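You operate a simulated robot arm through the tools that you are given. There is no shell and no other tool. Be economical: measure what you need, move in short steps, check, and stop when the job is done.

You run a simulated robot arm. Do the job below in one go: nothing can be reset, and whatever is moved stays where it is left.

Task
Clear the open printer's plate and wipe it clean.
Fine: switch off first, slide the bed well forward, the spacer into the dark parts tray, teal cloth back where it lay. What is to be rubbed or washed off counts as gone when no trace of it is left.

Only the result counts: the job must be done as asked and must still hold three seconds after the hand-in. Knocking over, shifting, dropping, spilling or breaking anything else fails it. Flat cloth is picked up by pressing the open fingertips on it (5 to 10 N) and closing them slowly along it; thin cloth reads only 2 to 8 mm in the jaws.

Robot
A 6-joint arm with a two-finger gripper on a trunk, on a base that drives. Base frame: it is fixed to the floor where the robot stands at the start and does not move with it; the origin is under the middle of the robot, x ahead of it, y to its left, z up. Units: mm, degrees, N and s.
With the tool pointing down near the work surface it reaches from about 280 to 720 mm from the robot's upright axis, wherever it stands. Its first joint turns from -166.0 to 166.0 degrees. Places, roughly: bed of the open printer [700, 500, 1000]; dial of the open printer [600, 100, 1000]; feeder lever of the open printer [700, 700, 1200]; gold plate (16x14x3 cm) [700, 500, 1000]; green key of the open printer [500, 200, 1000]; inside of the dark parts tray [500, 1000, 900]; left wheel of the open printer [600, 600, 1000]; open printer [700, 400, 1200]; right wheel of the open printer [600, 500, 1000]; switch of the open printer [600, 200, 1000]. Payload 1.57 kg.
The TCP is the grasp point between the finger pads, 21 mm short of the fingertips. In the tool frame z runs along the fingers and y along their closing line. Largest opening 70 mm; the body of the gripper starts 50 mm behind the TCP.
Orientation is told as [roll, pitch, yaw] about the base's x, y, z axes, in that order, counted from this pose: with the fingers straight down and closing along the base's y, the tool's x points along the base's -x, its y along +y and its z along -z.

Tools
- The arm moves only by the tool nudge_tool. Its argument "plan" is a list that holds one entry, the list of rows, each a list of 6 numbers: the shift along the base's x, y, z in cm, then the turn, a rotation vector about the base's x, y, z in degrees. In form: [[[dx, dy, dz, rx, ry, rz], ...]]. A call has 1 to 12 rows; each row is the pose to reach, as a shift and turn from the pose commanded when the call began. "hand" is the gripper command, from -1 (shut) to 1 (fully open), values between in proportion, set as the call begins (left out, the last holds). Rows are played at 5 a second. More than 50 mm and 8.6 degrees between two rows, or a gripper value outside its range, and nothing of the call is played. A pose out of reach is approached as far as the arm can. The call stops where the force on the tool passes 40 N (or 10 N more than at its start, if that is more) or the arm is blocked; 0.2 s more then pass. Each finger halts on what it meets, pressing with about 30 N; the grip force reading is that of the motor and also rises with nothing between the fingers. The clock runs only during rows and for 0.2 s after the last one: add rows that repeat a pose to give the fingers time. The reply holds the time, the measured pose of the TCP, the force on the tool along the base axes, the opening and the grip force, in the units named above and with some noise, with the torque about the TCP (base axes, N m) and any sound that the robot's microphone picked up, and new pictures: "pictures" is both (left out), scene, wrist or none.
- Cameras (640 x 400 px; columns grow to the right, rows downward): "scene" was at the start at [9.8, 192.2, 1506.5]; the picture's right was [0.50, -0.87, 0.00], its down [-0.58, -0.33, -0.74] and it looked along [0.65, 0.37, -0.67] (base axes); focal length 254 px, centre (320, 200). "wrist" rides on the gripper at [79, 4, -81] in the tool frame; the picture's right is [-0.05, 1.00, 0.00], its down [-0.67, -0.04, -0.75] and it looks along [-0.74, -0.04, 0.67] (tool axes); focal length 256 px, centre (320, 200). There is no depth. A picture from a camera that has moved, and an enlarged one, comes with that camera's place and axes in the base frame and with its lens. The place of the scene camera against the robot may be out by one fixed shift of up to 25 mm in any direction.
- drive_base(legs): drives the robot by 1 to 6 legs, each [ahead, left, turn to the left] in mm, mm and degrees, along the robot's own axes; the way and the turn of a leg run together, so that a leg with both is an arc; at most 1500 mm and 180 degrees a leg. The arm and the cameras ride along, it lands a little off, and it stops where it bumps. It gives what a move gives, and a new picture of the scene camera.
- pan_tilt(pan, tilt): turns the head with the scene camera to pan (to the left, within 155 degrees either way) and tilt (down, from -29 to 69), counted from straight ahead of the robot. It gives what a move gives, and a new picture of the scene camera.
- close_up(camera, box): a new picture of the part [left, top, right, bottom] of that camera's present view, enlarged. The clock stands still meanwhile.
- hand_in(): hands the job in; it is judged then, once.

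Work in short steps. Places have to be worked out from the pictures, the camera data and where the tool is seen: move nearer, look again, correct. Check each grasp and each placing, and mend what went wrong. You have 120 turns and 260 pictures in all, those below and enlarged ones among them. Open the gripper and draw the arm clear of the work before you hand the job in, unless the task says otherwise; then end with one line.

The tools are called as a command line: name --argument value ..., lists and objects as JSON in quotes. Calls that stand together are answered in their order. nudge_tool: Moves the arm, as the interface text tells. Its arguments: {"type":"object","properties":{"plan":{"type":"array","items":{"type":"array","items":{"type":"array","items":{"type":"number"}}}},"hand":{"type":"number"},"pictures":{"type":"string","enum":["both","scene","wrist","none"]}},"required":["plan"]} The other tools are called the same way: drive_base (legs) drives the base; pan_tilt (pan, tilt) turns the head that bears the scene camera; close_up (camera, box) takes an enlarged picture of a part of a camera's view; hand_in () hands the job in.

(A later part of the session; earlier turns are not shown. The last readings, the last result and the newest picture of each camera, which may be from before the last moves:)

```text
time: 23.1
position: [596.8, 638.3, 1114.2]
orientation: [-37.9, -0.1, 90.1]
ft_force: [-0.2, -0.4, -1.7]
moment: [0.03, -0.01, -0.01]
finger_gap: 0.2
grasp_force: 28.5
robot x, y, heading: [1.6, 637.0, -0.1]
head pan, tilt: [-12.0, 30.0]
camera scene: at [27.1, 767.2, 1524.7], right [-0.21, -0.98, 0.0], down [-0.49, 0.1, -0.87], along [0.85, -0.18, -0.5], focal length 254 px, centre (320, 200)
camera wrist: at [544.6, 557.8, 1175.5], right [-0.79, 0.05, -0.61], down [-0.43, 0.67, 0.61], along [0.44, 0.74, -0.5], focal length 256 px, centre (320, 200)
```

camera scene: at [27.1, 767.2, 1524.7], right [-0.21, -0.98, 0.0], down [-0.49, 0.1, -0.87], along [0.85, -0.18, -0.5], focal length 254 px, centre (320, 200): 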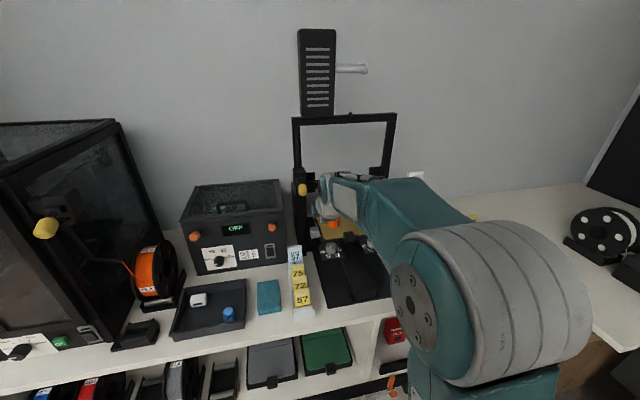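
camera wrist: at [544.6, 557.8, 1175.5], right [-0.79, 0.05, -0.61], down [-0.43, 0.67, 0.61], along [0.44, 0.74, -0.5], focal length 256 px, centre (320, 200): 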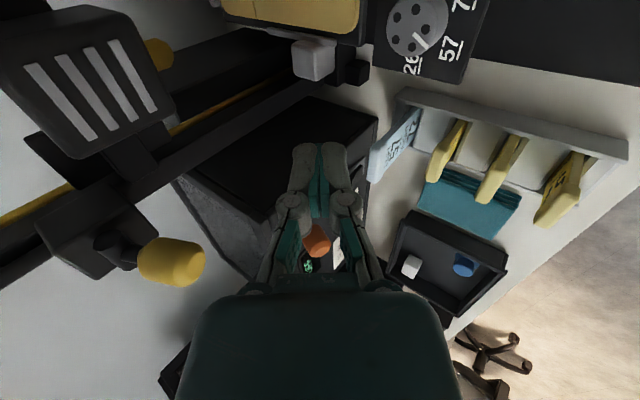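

The view from this side agrees: block top near [694, 640, 1000], lever near [658, 683, 1175]. Next I add tilt to 55° and move to the pre-hook pose.

nudge_tool --plan '[[[1, 0.1, -1, 0, -6, 0], [2, 0.2, -2, 0, -12, 0], [3.3, 0.2, -3.4, 0, -17, 0], [3.3, 0.2, -3.4, 0, -17, 0]]]' --pictures "both"

close_up --camera "scene" --box '[280, 170, 390, 260]'

```text
time: 24.1
position: [629.1, 639.5, 1078.9]
orientation: [-55.0, -0.1, 89.9]
ft_force: [-1.2, -0.7, -0.1]
moment: [-0.03, -0.03, -0.03]
finger_gap: 0.1
grasp_force: 28.6
robot x, y, heading: [3.0, 637.3, -0.1]
head pan, tilt: [-12.0, 30.0]
camera scene: at [27.2, 767.2, 1524.7], right [-0.21, -0.98, 0.0], down [-0.49, 0.1, -0.87], along [0.85, -0.18, -0.5], focal length 254 px, centre (320, 200)
camera wrist: at [560.8, 559.7, 1122.9], right [-0.57, 0.06, -0.82], down [-0.59, 0.67, 0.46], along [0.57, 0.74, -0.35], focal length 256 px, centre (320, 200)
```

scene: 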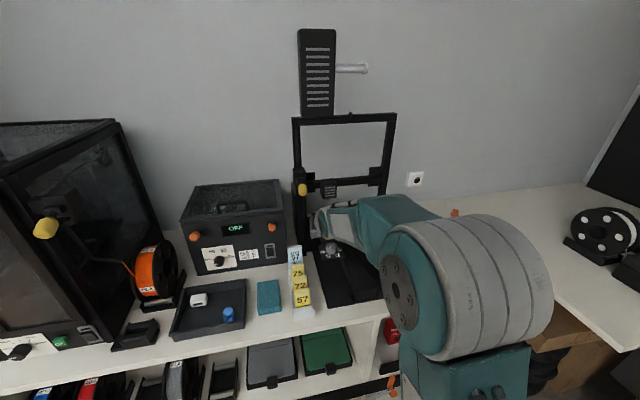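
wrist: 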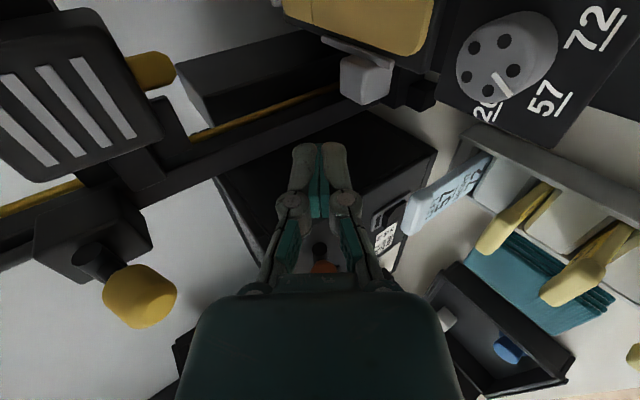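

```text
4.44 times, centred on (335, 215) of scene
camera zoom: at [27.2, 767.2, 1524.7], right [-0.21, -0.98, 0.0], down [-0.49, 0.1, -0.87], along [0.85, -0.18, -0.5], focal length 1127 px, centre (253, 133)
```

zoom: 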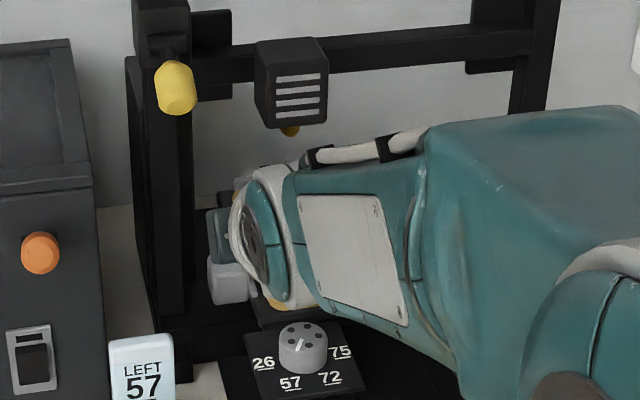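

The arm now passes under the head. I enlarge the block in this view to fix its edges before hooking it.

close_up --camera "wrist" --box '[280, 0, 440, 130]'

```text
3.08 times, centred on (360, 65) of wrist
camera zoom: at [560.8, 559.7, 1122.9], right [-0.57, 0.06, -0.82], down [-0.59, 0.67, 0.46], along [0.57, 0.74, -0.35], focal length 788 px, centre (197, 615)
```

zoom: 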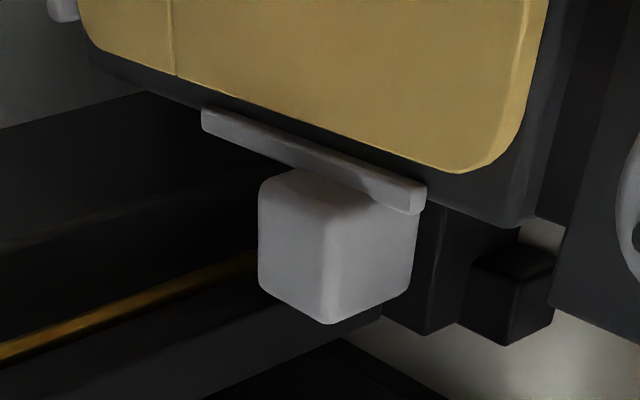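

The edges give a block top at z ≈ 1000, rear edge x ≈ 716 and y 625–654. I slide in over it so the fingertips come down just behind.

nudge_tool --plan '[[[2.5, 0, -1.2, 0, 0, 0], [5, 0, -2.6, 0, 0, 0], [7.5, 0, -4.2, 0, 0, 0], [9.7, 0, -5.7, 0, 0, 0], [9.7, 0, -6.5, 0, 0, 0], [9.7, 0, -6.9, 0, 0, 0]]]' --pictures "both"

close_up --camera "scene" --box '[280, 170, 390, 260]'

close_up --camera "wrist" --box '[260, 80, 440, 220]'

```text
time: 25.5
position: [727.8, 639.5, 1010.8]
orientation: [-54.9, -0.2, 89.8]
ft_force: [0.3, -0.2, -0.3]
moment: [0.02, 0.0, -0.03]
finger_gap: 0.0
grasp_force: 28.5
robot x, y, heading: [-1.2, 639.9, -0.1]
head pan, tilt: [-12.0, 30.0]
camera scene: at [27.8, 767.2, 1524.7], right [-0.21, -0.98, 0.0], down [-0.49, 0.1, -0.87], along [0.85, -0.18, -0.5], focal length 254 px, centre (320, 200)
camera wrist: at [659.6, 559.1, 1054.1], right [-0.57, 0.06, -0.82], down [-0.59, 0.67, 0.46], along [0.57, 0.74, -0.35], focal length 256 px, centre (320, 200)
```

scene: 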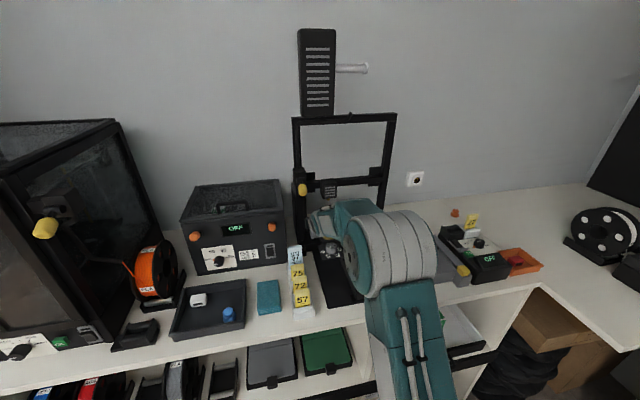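
wrist: 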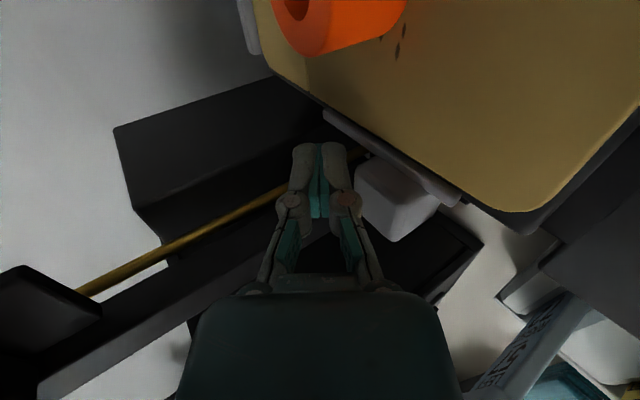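

```text
4.44 times, centred on (335, 215) of scene
camera zoom: at [27.8, 767.2, 1524.7], right [-0.21, -0.98, 0.0], down [-0.49, 0.1, -0.87], along [0.85, -0.18, -0.5], focal length 1127 px, centre (253, 133)
```

zoom: 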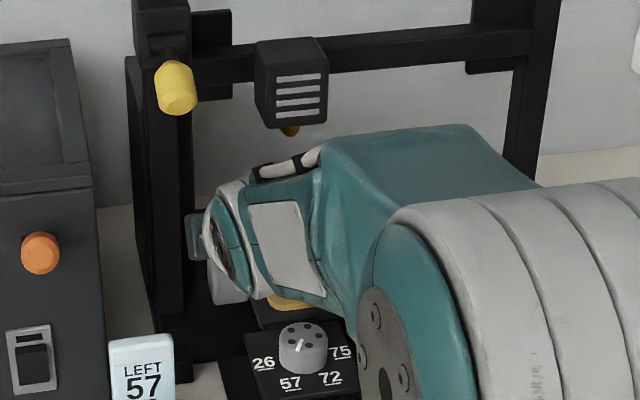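

```text
2.86 times, centred on (350, 150) of wrist
camera zoom: at [659.6, 559.1, 1054.1], right [-0.57, 0.06, -0.82], down [-0.59, 0.67, 0.46], along [0.57, 0.74, -0.35], focal length 731 px, centre (234, 343)
```

zoom: 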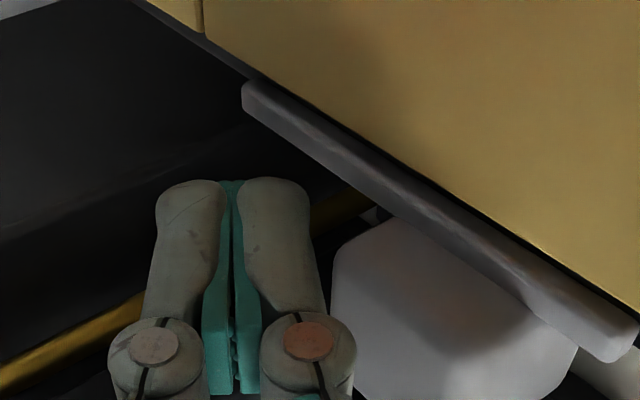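

The fingertips lie just behind the block's rear-top edge, with about 3 mm of clearance. I pull forward 30 mm and check whether the bed follows.

nudge_tool --plan '[[[-0.3, 0, -0.2, 0, 0, 0], [-0.8, 0, -0.2, 0, 0, 0], [-1.3, 0, -0.2, 0, 0, 0], [-1.8, 0, -0.2, 0, 0, 0], [-2.3, 0, -0.2, 0, 0, 0], [-3, 0, -0.2, 0, 0, 0]]]' --pictures "wrist"

close_up --camera "wrist" --box '[260, 80, 440, 220]'

```text
time: 26.9
position: [698.2, 639.5, 1010.5]
orientation: [-55.2, -0.1, 89.9]
ft_force: [1.6, -0.5, 12.2]
moment: [-0.01, 0.06, -0.01]
finger_gap: 0.0
grasp_force: 28.8
robot x, y, heading: [-2.5, 639.7, -0.2]
head pan, tilt: [-12.0, 30.0]
camera wrist: at [629.3, 559.0, 1053.5], right [-0.57, 0.06, -0.82], down [-0.59, 0.67, 0.46], along [0.57, 0.74, -0.35], focal length 256 px, centre (320, 200)
```

wrist: 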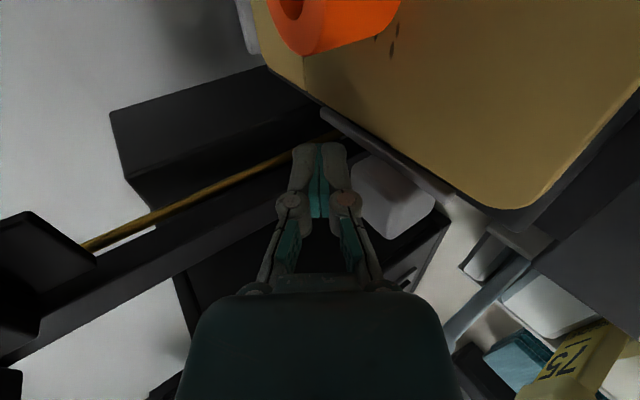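

```text
2.86 times, centred on (350, 150) of wrist
camera zoom: at [629.3, 559.0, 1053.5], right [-0.57, 0.06, -0.82], down [-0.59, 0.67, 0.46], along [0.57, 0.74, -0.35], focal length 731 px, centre (234, 343)
```

zoom: 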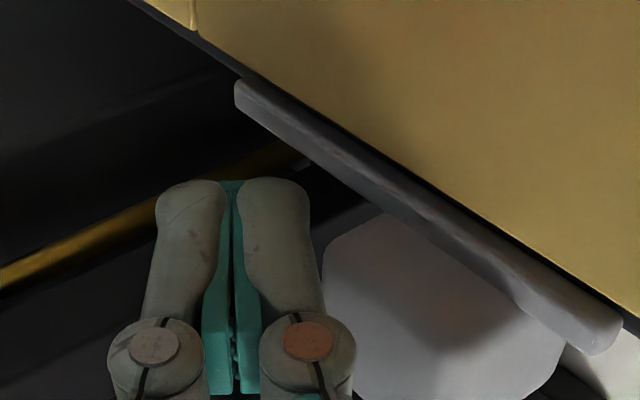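

The bed moves with the hook under little force. I continue pulling 110 mm.

nudge_tool --plan '[[[-1, 0, 0, 0, 0, 0], [-2, 0, 0, 0, 0, 0], [-3, 0, 0, 0, 0, 0], [-4, 0, 0, 0, 0, 0], [-5, 0, 0, 0, 0, 0], [-6, 0, 0, 0, 0, 0], [-7, 0, 0, 0, 0, 0], [-8, 0, 0, 0, 0, 0], [-9, 0, 0, 0, 0, 0], [-10, 0, 0, 0, 0, 0], [-11, 0, 0, 0, 0, 0]]]' --pictures "both"

close_up --camera "wrist" --box '[260, 80, 440, 220]'

```text
time: 29.3
position: [591.1, 641.0, 1014.0]
orientation: [-55.6, -0.2, 89.9]
ft_force: [34.0, -1.4, 17.8]
moment: [-0.06, -0.56, 0.0]
finger_gap: 0.0
grasp_force: 28.5
robot x, y, heading: [-1.1, 635.2, -0.2]
head pan, tilt: [-12.0, 30.0]
camera scene: at [29.0, 767.2, 1524.8], right [-0.21, -0.98, 0.0], down [-0.49, 0.1, -0.87], along [0.85, -0.18, -0.5], focal length 254 px, centre (320, 200)
camera wrist: at [521.3, 561.0, 1056.6], right [-0.56, 0.06, -0.82], down [-0.59, 0.67, 0.45], along [0.57, 0.74, -0.34], focal length 256 px, centre (320, 200)
```

scene: 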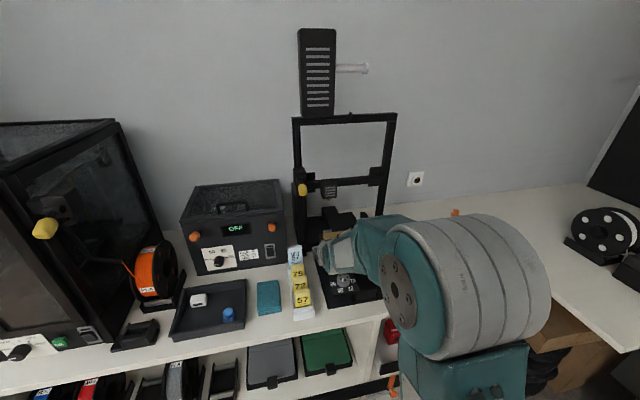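
wrist: 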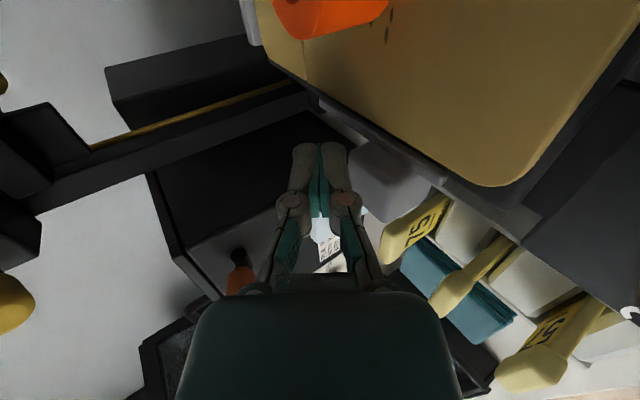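

```text
2.86 times, centred on (350, 150) of wrist
camera zoom: at [521.3, 561.0, 1056.6], right [-0.56, 0.06, -0.82], down [-0.59, 0.67, 0.45], along [0.57, 0.74, -0.34], focal length 731 px, centre (234, 343)
```

zoom: 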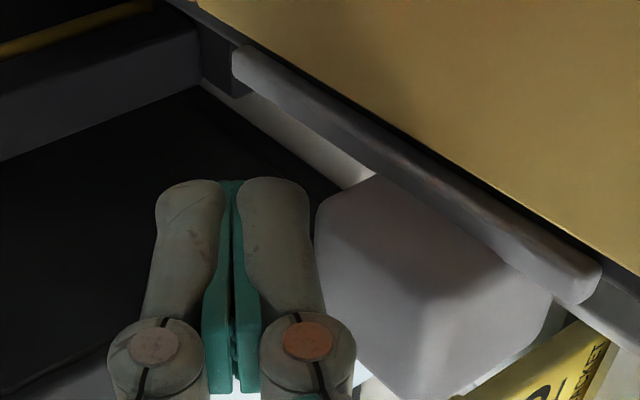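

The force rose to 34 N, so the bed seems to be at its front stop after about 125 mm. I ease off, lift out and look at the bed and card rack.

nudge_tool --plan '[[[0.9, 0, 0.2, 0, 0, 0], [0.9, 0, 2.5, 0, 0, 0], [0, 0, 6, 0, 0, 0], [-2, 0, 10, 0, 0, 0], [-5, 0, 14, 0, 0, 0], [-9, 0, 17, 0, 0, 0], [-9, 0, 17, 0, 0, 0]]]' --pictures "scene"

close_up --camera "scene" --box '[250, 190, 410, 320]'

```text
time: 30.9
position: [500.5, 641.1, 1182.8]
orientation: [-55.0, 0.0, 89.9]
ft_force: [0.6, 1.6, 0.0]
moment: [-0.03, 0.0, -0.01]
finger_gap: 0.0
grasp_force: 28.4
robot x, y, heading: [-0.9, 634.8, -0.0]
head pan, tilt: [-12.0, 30.0]
camera scene: at [26.3, 767.2, 1524.7], right [-0.21, -0.98, 0.0], down [-0.49, 0.1, -0.87], along [0.85, -0.18, -0.5], focal length 254 px, centre (320, 200)
```

scene: 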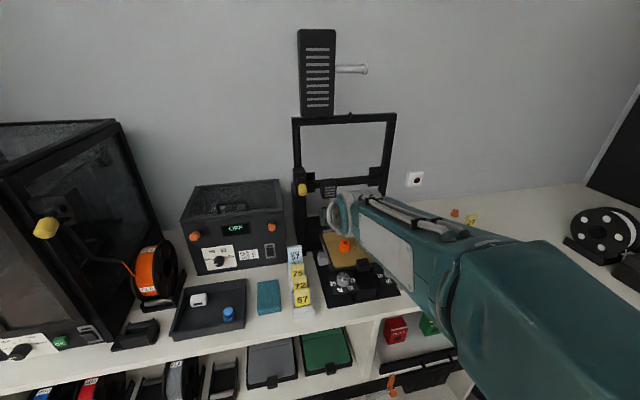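

```text
3.08 times, centred on (330, 255) of scene
camera zoom: at [26.3, 767.2, 1524.7], right [-0.21, -0.98, 0.0], down [-0.49, 0.1, -0.87], along [0.85, -0.18, -0.5], focal length 780 px, centre (289, 31)
```

zoom: 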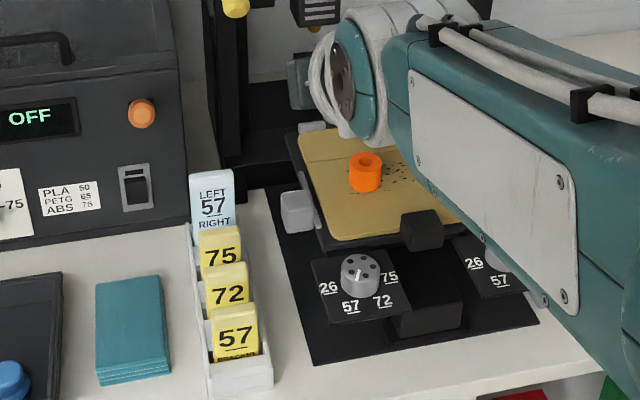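

The bed, with wheels and plate, came forward cleanly and the cards are undisturbed. I turn the gripper back to straight down and open it.

nudge_tool --plan '[[[0, -0.3, 0.2, 3.57, 3.57, -6.86], [0, -0.6, 0.4, 7.14, 7.14, -13.72], [0, -1, 0.6, 10.71, 10.71, -20.58], [0, -1.5, 0.8, 14.28, 14.28, -27.44], [0, -2, 1, 17.85, 17.85, -34.3], [0, -2.5, 1, 21.42, 21.42, -41.16], [0, -3, 1, 25, 25, -48], [0, -3.5, 1, 28.57, 28.57, -54.9], [0, -4, 1, 32.14, 32.14, -61.7], [0, -4.5, 1, 35.7, 35.7, -68.6], [0, -5, 1, 39.3, 39.3, -75.5], [0, -5.5, 1, 42.87, 42.87, -82.35]]]' --hand 1 --pictures "both"

close_up --camera "wrist" --box '[220, 60, 420, 220]'

```text
time: 33.5
position: [496.8, 583.9, 1188.9]
orientation: [0.0, 0.0, -0.2]
ft_force: [0.3, 0.5, 0.0]
moment: [0.01, -0.02, 0.02]
finger_gap: 69.9
grasp_force: 0.1
robot x, y, heading: [1.7, 634.0, -0.2]
head pan, tilt: [-12.0, 30.0]
camera scene: at [27.1, 766.6, 1524.8], right [-0.21, -0.98, 0.0], down [-0.49, 0.1, -0.87], along [0.85, -0.18, -0.5], focal length 254 px, centre (320, 200)
camera wrist: at [418.9, 587.7, 1270.7], right [0.06, 1.0, 0.0], down [0.67, -0.04, 0.74], along [0.74, -0.04, -0.67], focal length 256 px, centre (320, 200)
```

scene: 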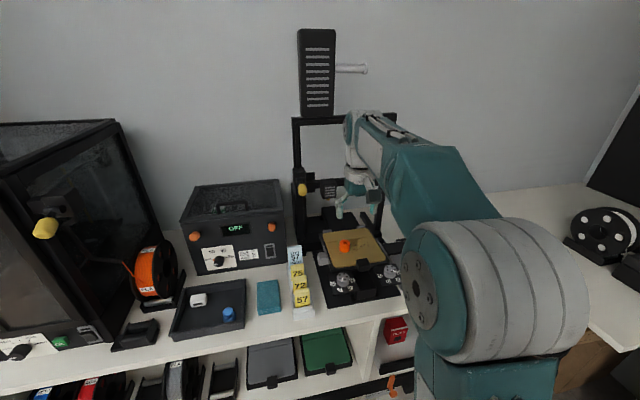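
wrist: 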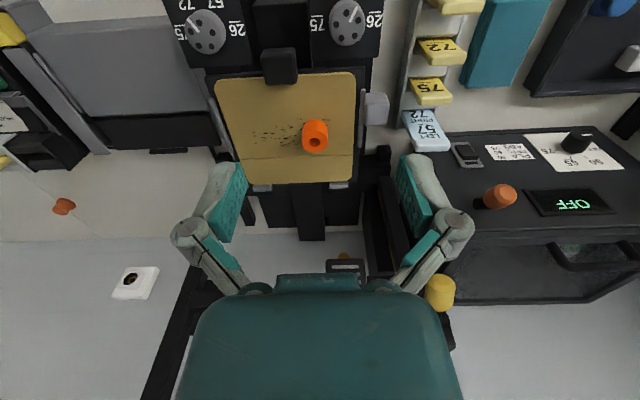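

```text
2.50 times, centred on (320, 140) of wrist
camera zoom: at [418.9, 587.7, 1270.7], right [0.06, 1.0, 0.0], down [0.67, -0.04, 0.74], along [0.74, -0.04, -0.67], focal length 640 px, centre (320, 350)
```

zoom: 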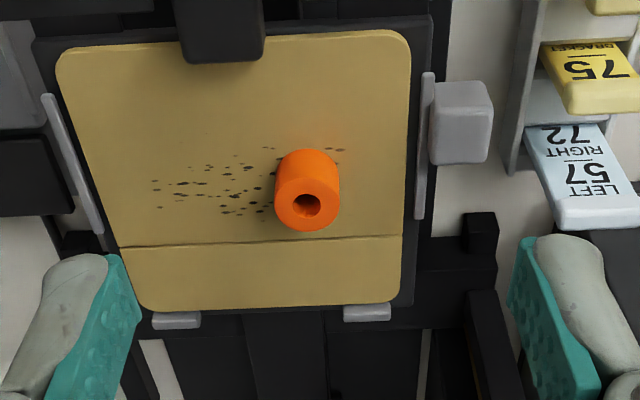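

The spacer is at about [600, 572] with its top near z 1007 and is about 31 mm across. I descend above it with the hand leaning back 12° to stay clear of the print head.

nudge_tool --plan '[[[3.5, -0.4, -3, 0, -6, 0], [7, -0.8, -6, 0, -12, 0], [9.5, -1.2, -9.5, 0, -12, 0], [9.8, -1.3, -12, 0, -12, 0], [9.8, -1.3, -12, 0, -12, 0]]]' --pictures "both"

close_up --camera "scene" --box '[300, 170, 420, 290]'

close_up --camera "wrist" --box '[220, 40, 420, 220]'

```text
time: 34.7
position: [595.3, 572.9, 1067.0]
orientation: [0.1, -12.1, 0.0]
ft_force: [-1.4, 0.4, 0.5]
moment: [0.01, 0.0, 0.0]
finger_gap: 70.1
grasp_force: 0.0
robot x, y, heading: [-3.9, 636.5, -0.3]
head pan, tilt: [-12.0, 30.0]
camera scene: at [27.5, 766.8, 1524.7], right [-0.21, -0.98, 0.0], down [-0.49, 0.1, -0.87], along [0.85, -0.18, -0.5], focal length 254 px, centre (320, 200)
camera wrist: at [502.1, 576.0, 1130.8], right [0.05, 1.0, 0.01], down [0.5, -0.04, 0.87], along [0.87, -0.04, -0.5], focal length 256 px, centre (320, 200)
```

scene: 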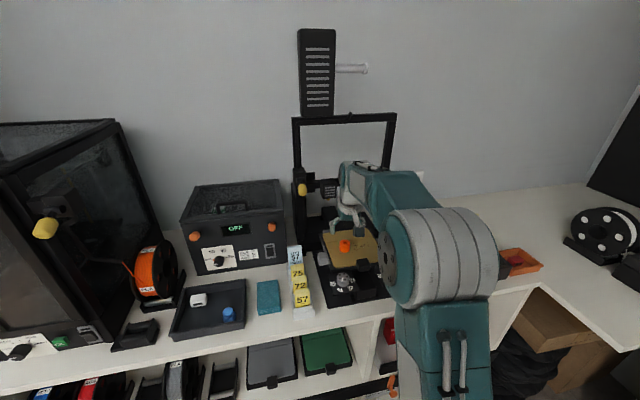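
wrist: 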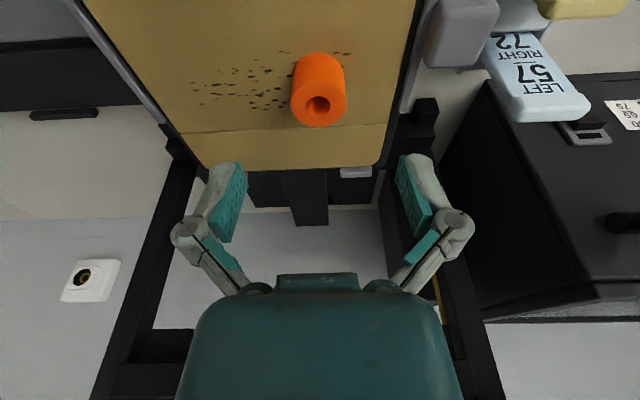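

```text
3.33 times, centred on (360, 230) of scene
camera zoom: at [27.5, 766.8, 1524.7], right [-0.21, -0.98, 0.0], down [-0.49, 0.1, -0.87], along [0.85, -0.18, -0.5], focal length 845 px, centre (187, 100)
```

zoom: 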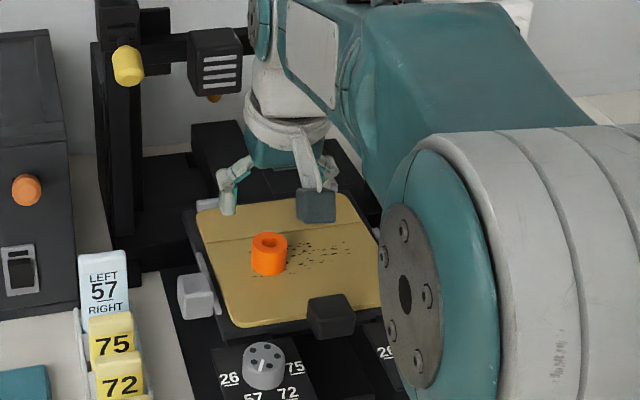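

```text
2.22 times, centred on (320, 130) of wrist
camera zoom: at [502.1, 576.0, 1130.8], right [0.05, 1.0, 0.01], down [0.5, -0.04, 0.87], along [0.87, -0.04, -0.5], focal length 569 px, centre (320, 356)
```

zoom: 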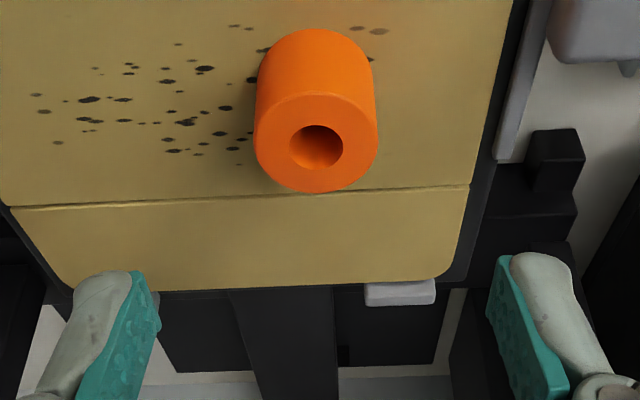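

The spacer centre comes out at about [601, 572] and the plate at z ≈ 985. I narrow the fingers to 50 mm to clear the side rail, then lower in steps.

nudge_tool --plan '[[[0.2, 0, -1, 0, 0, 0], [0.4, -0.1, -3, 0, 0, 0], [0.5, -0.1, -4.2, 0, 0, 0], [0.5, -0.1, -5, 0, 0, 0], [0.5, -0.1, -5.4, 0, 0, 0]]]' --hand 0.43 --pictures "both"

close_up --camera "scene" --box '[320, 200, 400, 270]'

```text
time: 35.9
position: [601.8, 570.5, 1014.7]
orientation: [0.0, -12.0, -0.1]
ft_force: [0.6, 1.1, 1.6]
moment: [-0.03, -0.02, 0.03]
finger_gap: 49.7
grasp_force: 0.1
robot x, y, heading: [0.8, 635.2, -0.1]
head pan, tilt: [-12.0, 30.0]
camera scene: at [27.5, 766.9, 1524.7], right [-0.21, -0.98, 0.0], down [-0.49, 0.1, -0.87], along [0.85, -0.18, -0.5], focal length 254 px, centre (320, 200)
camera wrist: at [507.4, 573.7, 1078.1], right [0.05, 1.0, 0.01], down [0.5, -0.04, 0.87], along [0.87, -0.04, -0.5], focal length 256 px, centre (320, 200)
```

scene: 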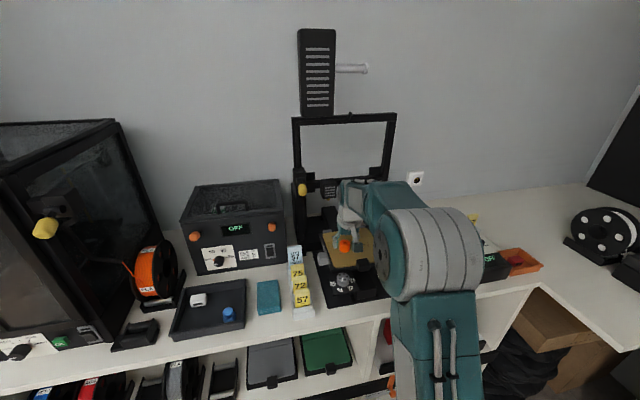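
wrist: 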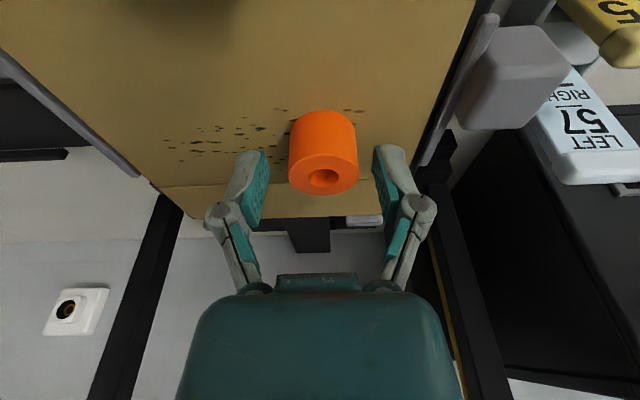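

```text
5.71 times, centred on (360, 235) of scene
camera zoom: at [27.5, 766.9, 1524.7], right [-0.21, -0.98, 0.0], down [-0.49, 0.1, -0.87], along [0.85, -0.18, -0.5], focal length 1449 px, centre (91, 0)
```

zoom: 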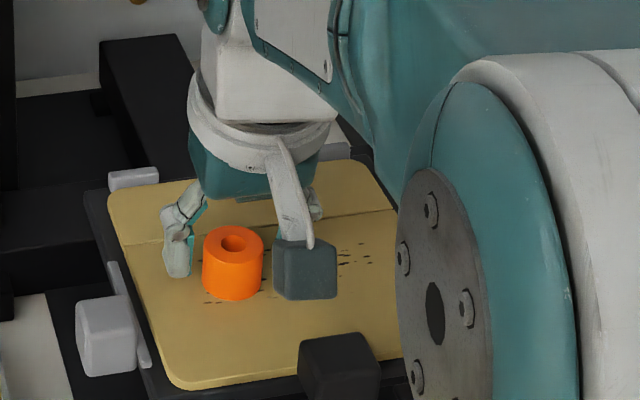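

Refined: spacer centre x ≈ 600, y ≈ 571, top at 1015 and plate at 986. I shift back 4 mm, lower 3 mm, then close on it.

nudge_tool --plan '[[[-0.4, 0, -0.1, 0, 0, 0], [-0.4, 0, -0.3, 0, 0, 0], [-0.4, 0, -0.3, 0, 0, 0]]]' --pictures "none"

nudge_tool --plan '[[[0, 0, 0, 0, 0, 0], [0, 0, 0, 0, 0, 0], [0, 0, 0, 0, 0, 0]]]' --hand -1 --pictures "wrist"

```text
time: 36.7
position: [597.1, 570.2, 1012.4]
orientation: [0.0, -12.0, -0.1]
ft_force: [-0.2, 0.1, -0.5]
moment: [-0.01, 0.01, 0.01]
finger_gap: 50.1
grasp_force: 0.2
robot x, y, heading: [1.5, 639.0, -0.2]
head pan, tilt: [-12.0, 30.0]
```

```text
time: 37.5
position: [596.3, 570.8, 1013.5]
orientation: [-0.1, -12.1, 0.0]
ft_force: [-0.3, 1.1, 3.6]
moment: [0.0, -0.03, -0.04]
finger_gap: 30.1
grasp_force: 29.6
robot x, y, heading: [0.3, 637.0, -0.6]
head pan, tilt: [-12.0, 30.0]
camera wrist: at [503.0, 573.8, 1075.9], right [0.05, 1.0, 0.01], down [0.5, -0.04, 0.87], along [0.87, -0.04, -0.5], focal length 256 px, centre (320, 200)
```

wrist: 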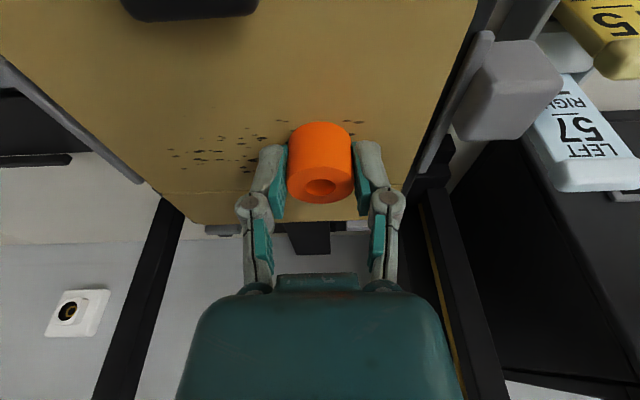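

The grip holds at 30 mm. I lift slowly.

nudge_tool --plan '[[[0, 0, 0.3, 0, 0, 0], [0, 0, 0.6, 0, 0, 0], [0, 0, 1.2, 0, 0, 0], [0, 0, 2.5, 0, 0, 0], [0, 0, 4, 0, 0, 0]]]' --pictures "wrist"

```text
time: 38.7
position: [596.3, 571.0, 1053.6]
orientation: [0.1, -12.0, -0.1]
ft_force: [0.7, 0.4, -0.2]
moment: [0.0, 0.01, -0.01]
finger_gap: 29.8
grasp_force: 30.1
robot x, y, heading: [-3.1, 636.8, 0.1]
head pan, tilt: [-12.0, 30.0]
camera wrist: at [502.8, 574.5, 1116.4], right [0.05, 1.0, 0.01], down [0.5, -0.04, 0.87], along [0.87, -0.04, -0.5], focal length 256 px, centre (320, 200)
```

wrist: 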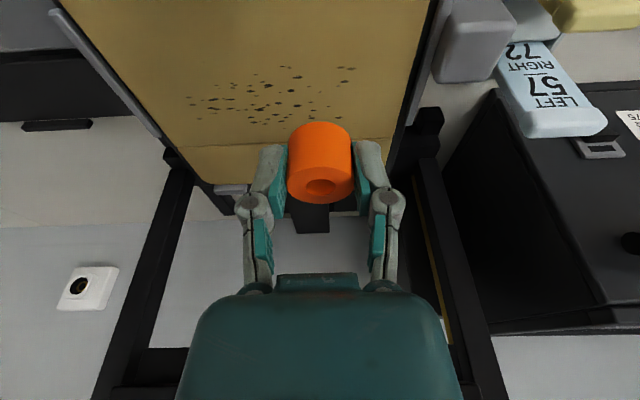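

The spacer came free. I raise it, straighten the hand and carry it to the left above the parts tray.

nudge_tool --plan '[[[-2, 0, 4, 0, 4, 0], [-5, 1, 8, 0, 8, 0], [-8, 3, 11, 0, 12, 0], [-10, 6.5, 13, 0, 12, 0], [-11, 11, 13, 0, 12, 0], [-11, 15.5, 13, 0, 12, 0], [-11, 20, 13, 0, 12, 0], [-11, 24.5, 13, 0, 12, 0], [-11, 28, 12, 0, 12, 0], [-11, 31, 10, 0, 12, 0], [-11, 32, 8, 0, 12, 0], [-11, 32, 8, 0, 12, 0]]]' --pictures "both"

close_up --camera "wrist" --box '[150, 0, 500, 200]'

```text
refused: row 2 steps farther than a row can; nothing moved
```

```text
1.83 times, centred on (325, 100) of wrist
camera zoom: at [502.8, 574.5, 1116.4], right [0.05, 1.0, 0.01], down [0.5, -0.04, 0.87], along [0.87, -0.04, -0.5], focal length 468 px, centre (311, 383)
```

zoom: 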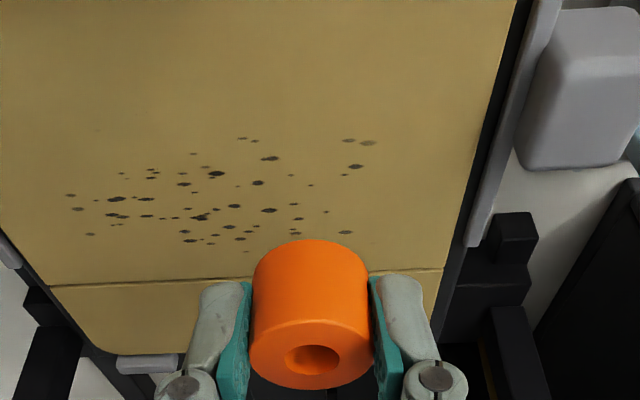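

One step was too long, so I repeat the move with shorter rows.

nudge_tool --plan '[[[-1.5, 0, 3, 0, 4, 0], [-3.5, 0, 6, 0, 8, 0], [-6, 1, 9, 0, 12, 0], [-8.5, 3, 11, 0, 12, 0], [-10, 6.5, 12, 0, 12, 0], [-11, 10.5, 12, 0, 12, 0], [-11, 15, 12, 0, 12, 0], [-11, 19.5, 12, 0, 12, 0], [-11, 24, 12, 0, 12, 0], [-11, 28, 11.5, 0, 12, 0], [-11, 31, 10, 0, 12, 0], [-11, 32, 8, 0, 12, 0]]]' --pictures "both"

close_up --camera "wrist" --box '[150, 0, 500, 200]'

```text
time: 41.3
position: [483.5, 892.6, 1131.0]
orientation: [0.0, 0.0, -0.1]
ft_force: [-0.7, 1.1, -0.5]
moment: [0.01, -0.01, -0.01]
finger_gap: 29.9
grasp_force: 29.5
robot x, y, heading: [2.0, 635.0, -0.2]
head pan, tilt: [-12.0, 30.0]
camera scene: at [27.1, 769.0, 1524.5], right [-0.21, -0.98, 0.0], down [-0.49, 0.1, -0.87], along [0.85, -0.18, -0.5], focal length 254 px, centre (320, 200)
camera wrist: at [405.1, 896.2, 1212.3], right [0.06, 1.0, 0.0], down [0.67, -0.04, 0.74], along [0.74, -0.04, -0.67], focal length 256 px, centre (320, 200)
```

scene: 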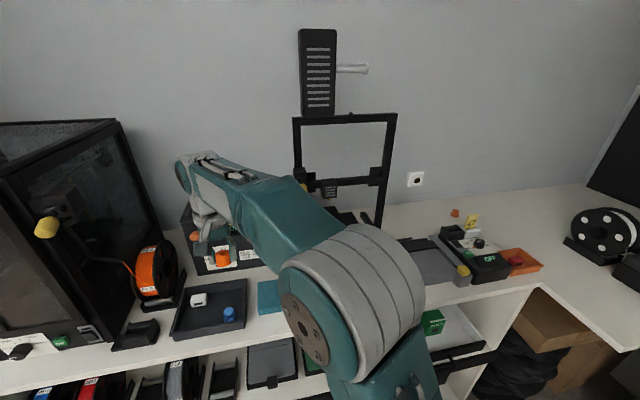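
wrist: 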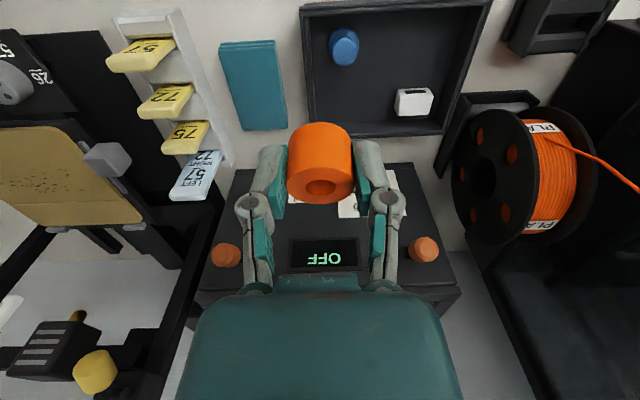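

```text
1.83 times, centred on (325, 100) of wrist
camera zoom: at [405.1, 896.2, 1212.3], right [0.06, 1.0, 0.0], down [0.67, -0.04, 0.74], along [0.74, -0.04, -0.67], focal length 468 px, centre (311, 383)
```

zoom: 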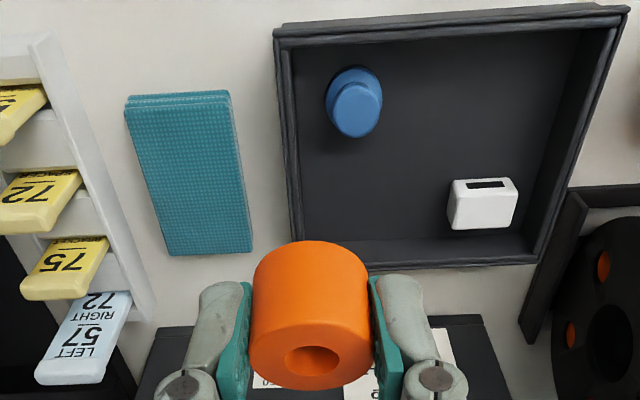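

The tray's free middle is at about [515, 953], between the blue knob and the white clip. I restore the 12° lean so the spacer's base is level and go there.

nudge_tool --plan '[[[1, 2, 0, 0, -4, 0], [2, 4, -1, 0, -8, 0], [2.9, 6, -3, 0, -12, 0], [2.9, 6, -6.5, 0, -12, 0], [2.9, 6, -9, 0, -12, 0], [2.9, 6, -9, 0, -12, 0]]]' --pictures "both"

close_up --camera "scene" --box '[150, 230, 300, 350]'

```text
time: 42.7
position: [513.8, 956.6, 1042.9]
orientation: [0.1, -11.9, 0.0]
ft_force: [0.3, 0.1, -0.3]
moment: [0.0, 0.04, 0.03]
finger_gap: 29.8
grasp_force: 30.1
robot x, y, heading: [2.5, 638.2, -0.2]
head pan, tilt: [-12.0, 30.0]
camera scene: at [27.2, 769.1, 1524.5], right [-0.21, -0.98, 0.0], down [-0.49, 0.1, -0.87], along [0.85, -0.18, -0.5], focal length 254 px, centre (320, 200)
camera wrist: at [418.6, 959.7, 1106.2], right [0.05, 1.0, 0.01], down [0.5, -0.04, 0.87], along [0.87, -0.04, -0.5], focal length 256 px, centre (320, 200)
```

scene: 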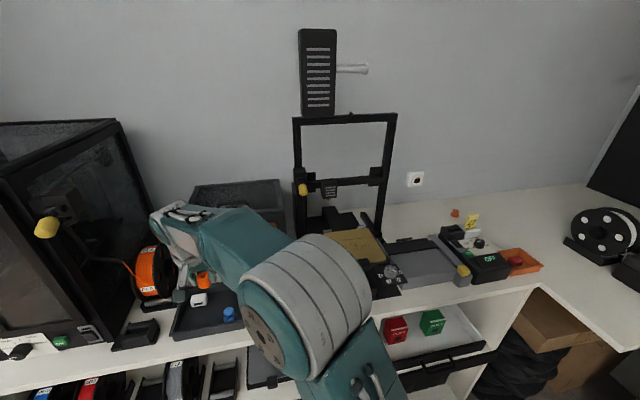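
wrist: 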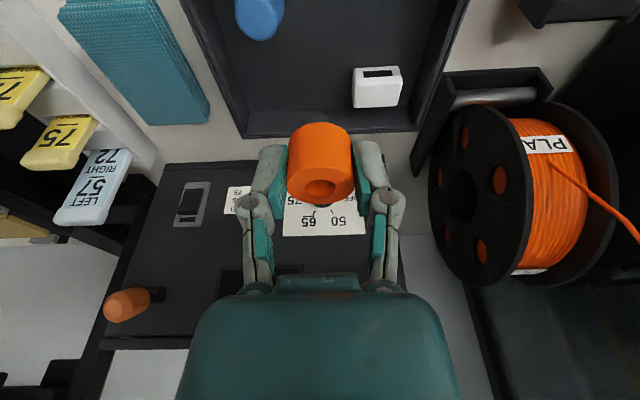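

```text
3.33 times, centred on (225, 290) of scene
camera zoom: at [27.2, 769.1, 1524.5], right [-0.21, -0.98, 0.0], down [-0.49, 0.1, -0.87], along [0.85, -0.18, -0.5], focal length 845 px, centre (637, -100)
```

zoom: 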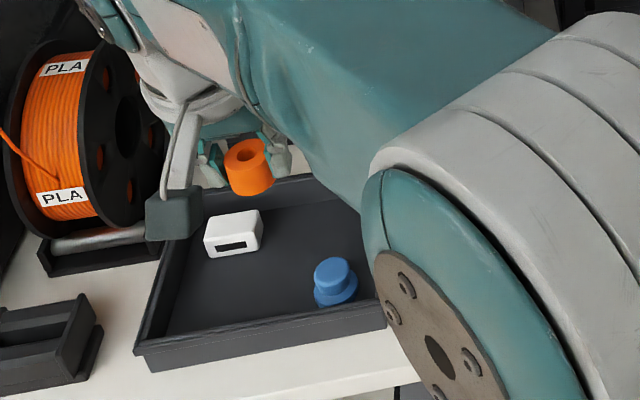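

A second view puts the tray floor near z 900, the clip at [560, 1001] and the knob at [503, 918]. I aim the spacer at [535, 950] and lower most of the way.

nudge_tool --plan '[[[1.7, -0.6, -1.5, 0, 0, 0], [1.7, -0.6, -4, 0, 0, 0], [1.7, -0.6, -7, 0, 0, 0], [1.7, -0.6, -9.5, 0, 0, 0], [1.7, -0.6, -9.5, 0, 0, 0]]]' --pictures "both"

close_up --camera "scene" --box '[150, 230, 300, 350]'

```text
time: 43.9
position: [530.4, 947.0, 947.4]
orientation: [-0.1, -12.0, -0.1]
ft_force: [0.0, -0.2, -0.2]
moment: [-0.01, -0.01, 0.01]
finger_gap: 29.7
grasp_force: 29.7
robot x, y, heading: [2.3, 632.7, 0.0]
head pan, tilt: [-12.0, 30.0]
camera scene: at [27.4, 769.2, 1524.5], right [-0.21, -0.98, 0.0], down [-0.49, 0.1, -0.87], along [0.85, -0.18, -0.5], focal length 254 px, centre (320, 200)
camera wrist: at [436.9, 948.9, 1009.9], right [0.05, 1.0, 0.01], down [0.5, -0.04, 0.87], along [0.87, -0.04, -0.5], focal length 256 px, centre (320, 200)
```

scene: 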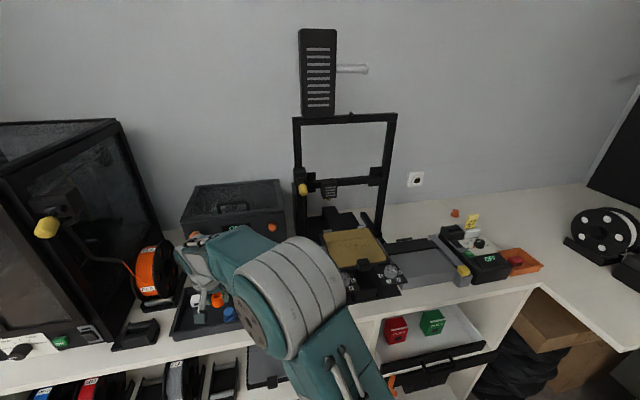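
wrist: 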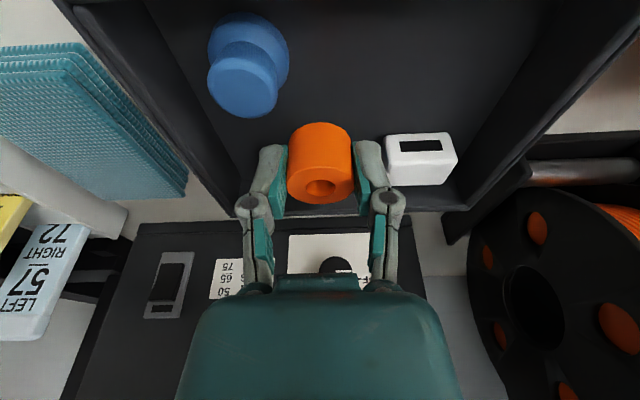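

```text
3.33 times, centred on (225, 290) of scene
camera zoom: at [27.4, 769.2, 1524.5], right [-0.21, -0.98, 0.0], down [-0.49, 0.1, -0.87], along [0.85, -0.18, -0.5], focal length 845 px, centre (637, -100)
```

zoom: 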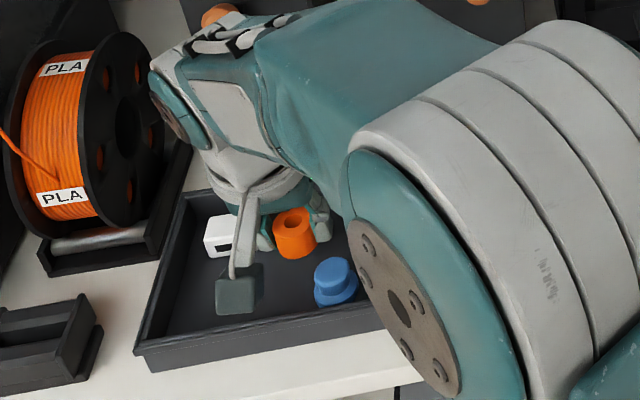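

Both neighbours are clear. I lower the last 20 mm in small steps to feel the floor.

nudge_tool --plan '[[[-0.1, -0.2, -0.6, 0, 0, 0], [-0.1, -0.2, -1.1, 0, 0, 0], [-0.1, -0.2, -1.4, 0, 0, 0], [-0.1, -0.2, -1.7, 0, 0, 0]]]' --pictures "none"

```text
time: 44.9
position: [531.7, 944.9, 930.0]
orientation: [-0.1, -12.0, -0.2]
ft_force: [-0.4, 0.0, -0.5]
moment: [-0.02, -0.01, -0.03]
finger_gap: 29.6
grasp_force: 30.2
robot x, y, heading: [-0.4, 639.5, -0.0]
head pan, tilt: [-12.0, 30.0]
```

No floor contact yet, so I go on gently.

nudge_tool --plan '[[[0, 0, -0.2, 0, 0, 0], [0, 0, -0.4, 0, 0, 0], [0, 0, -0.6, 0, 0, 0]]]' --pictures "wrist"

```text
time: 45.7
position: [532.5, 945.7, 923.3]
orientation: [-0.1, -12.0, -0.1]
ft_force: [0.0, -0.1, -0.4]
moment: [-0.01, 0.01, 0.0]
finger_gap: 29.7
grasp_force: 30.2
robot x, y, heading: [5.1, 638.4, -0.2]
head pan, tilt: [-12.0, 30.0]
camera wrist: at [437.8, 947.5, 986.5], right [0.05, 1.0, 0.01], down [0.5, -0.04, 0.87], along [0.87, -0.04, -0.5], focal length 256 px, centre (320, 200)
```

wrist: 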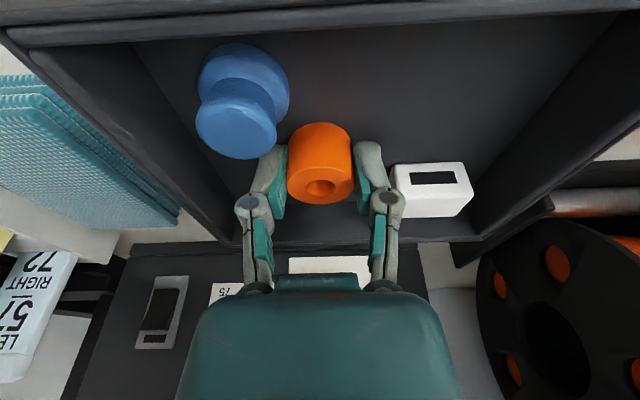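

The two views put the floor nearer z 888, so I lower further.

nudge_tool --plan '[[[0, 0, -0.2, 0, 0, 0], [0, 0, -0.4, 0, 0, 0], [0, 0, -0.6, 0, 0, 0], [0, 0, -0.8, 0, 0, 0]]]' --pictures "none"

```text
time: 46.7
position: [531.3, 944.7, 916.7]
orientation: [0.1, -12.2, 0.0]
ft_force: [5.2, -1.5, 22.4]
moment: [-0.13, -0.14, 0.02]
finger_gap: 30.2
grasp_force: 30.2
robot x, y, heading: [-1.9, 637.8, -0.1]
head pan, tilt: [-12.0, 30.0]
```

The spacer touches the floor with 22 N. I ease up 2 mm, open slightly, then lift out.

nudge_tool --plan '[[[0, 0, 0.2, 0, 0, 0], [0, 0, 0.25, 0, 0, 0]]]' --pictures "none"

nudge_tool --plan '[[[0, 0, 0, 0, 0, 0], [0, 0, 0, 0, 0, 0], [0, 0, 1.5, 0, 0, 0], [0, 0, 4, 0, 0, 0], [0, 0, 8, 0, 0, 0]]]' --hand 0.16 --pictures "wrist"

```text
time: 47.3
position: [531.6, 943.6, 917.5]
orientation: [-0.1, -11.9, 0.0]
ft_force: [3.4, 3.0, 12.1]
moment: [0.1, -0.18, 0.01]
finger_gap: 29.9
grasp_force: 29.9
robot x, y, heading: [3.3, 636.3, 0.1]
head pan, tilt: [-12.0, 30.0]
```

```text
time: 48.5
position: [531.8, 945.1, 999.6]
orientation: [-0.1, -12.0, -0.1]
ft_force: [-0.8, 1.0, 0.4]
moment: [0.0, 0.05, -0.01]
finger_gap: 40.8
grasp_force: 0.0
robot x, y, heading: [-2.2, 636.6, -0.1]
head pan, tilt: [-12.0, 30.0]
camera wrist: at [438.7, 948.0, 1063.0], right [0.05, 1.0, 0.01], down [0.5, -0.04, 0.87], along [0.87, -0.04, -0.5], focal length 256 px, centre (320, 200)
```

wrist: 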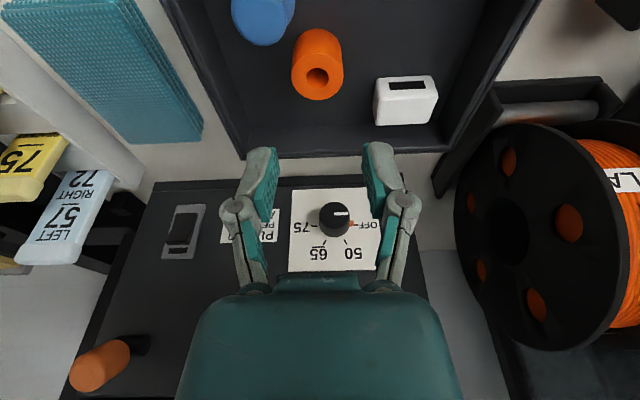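

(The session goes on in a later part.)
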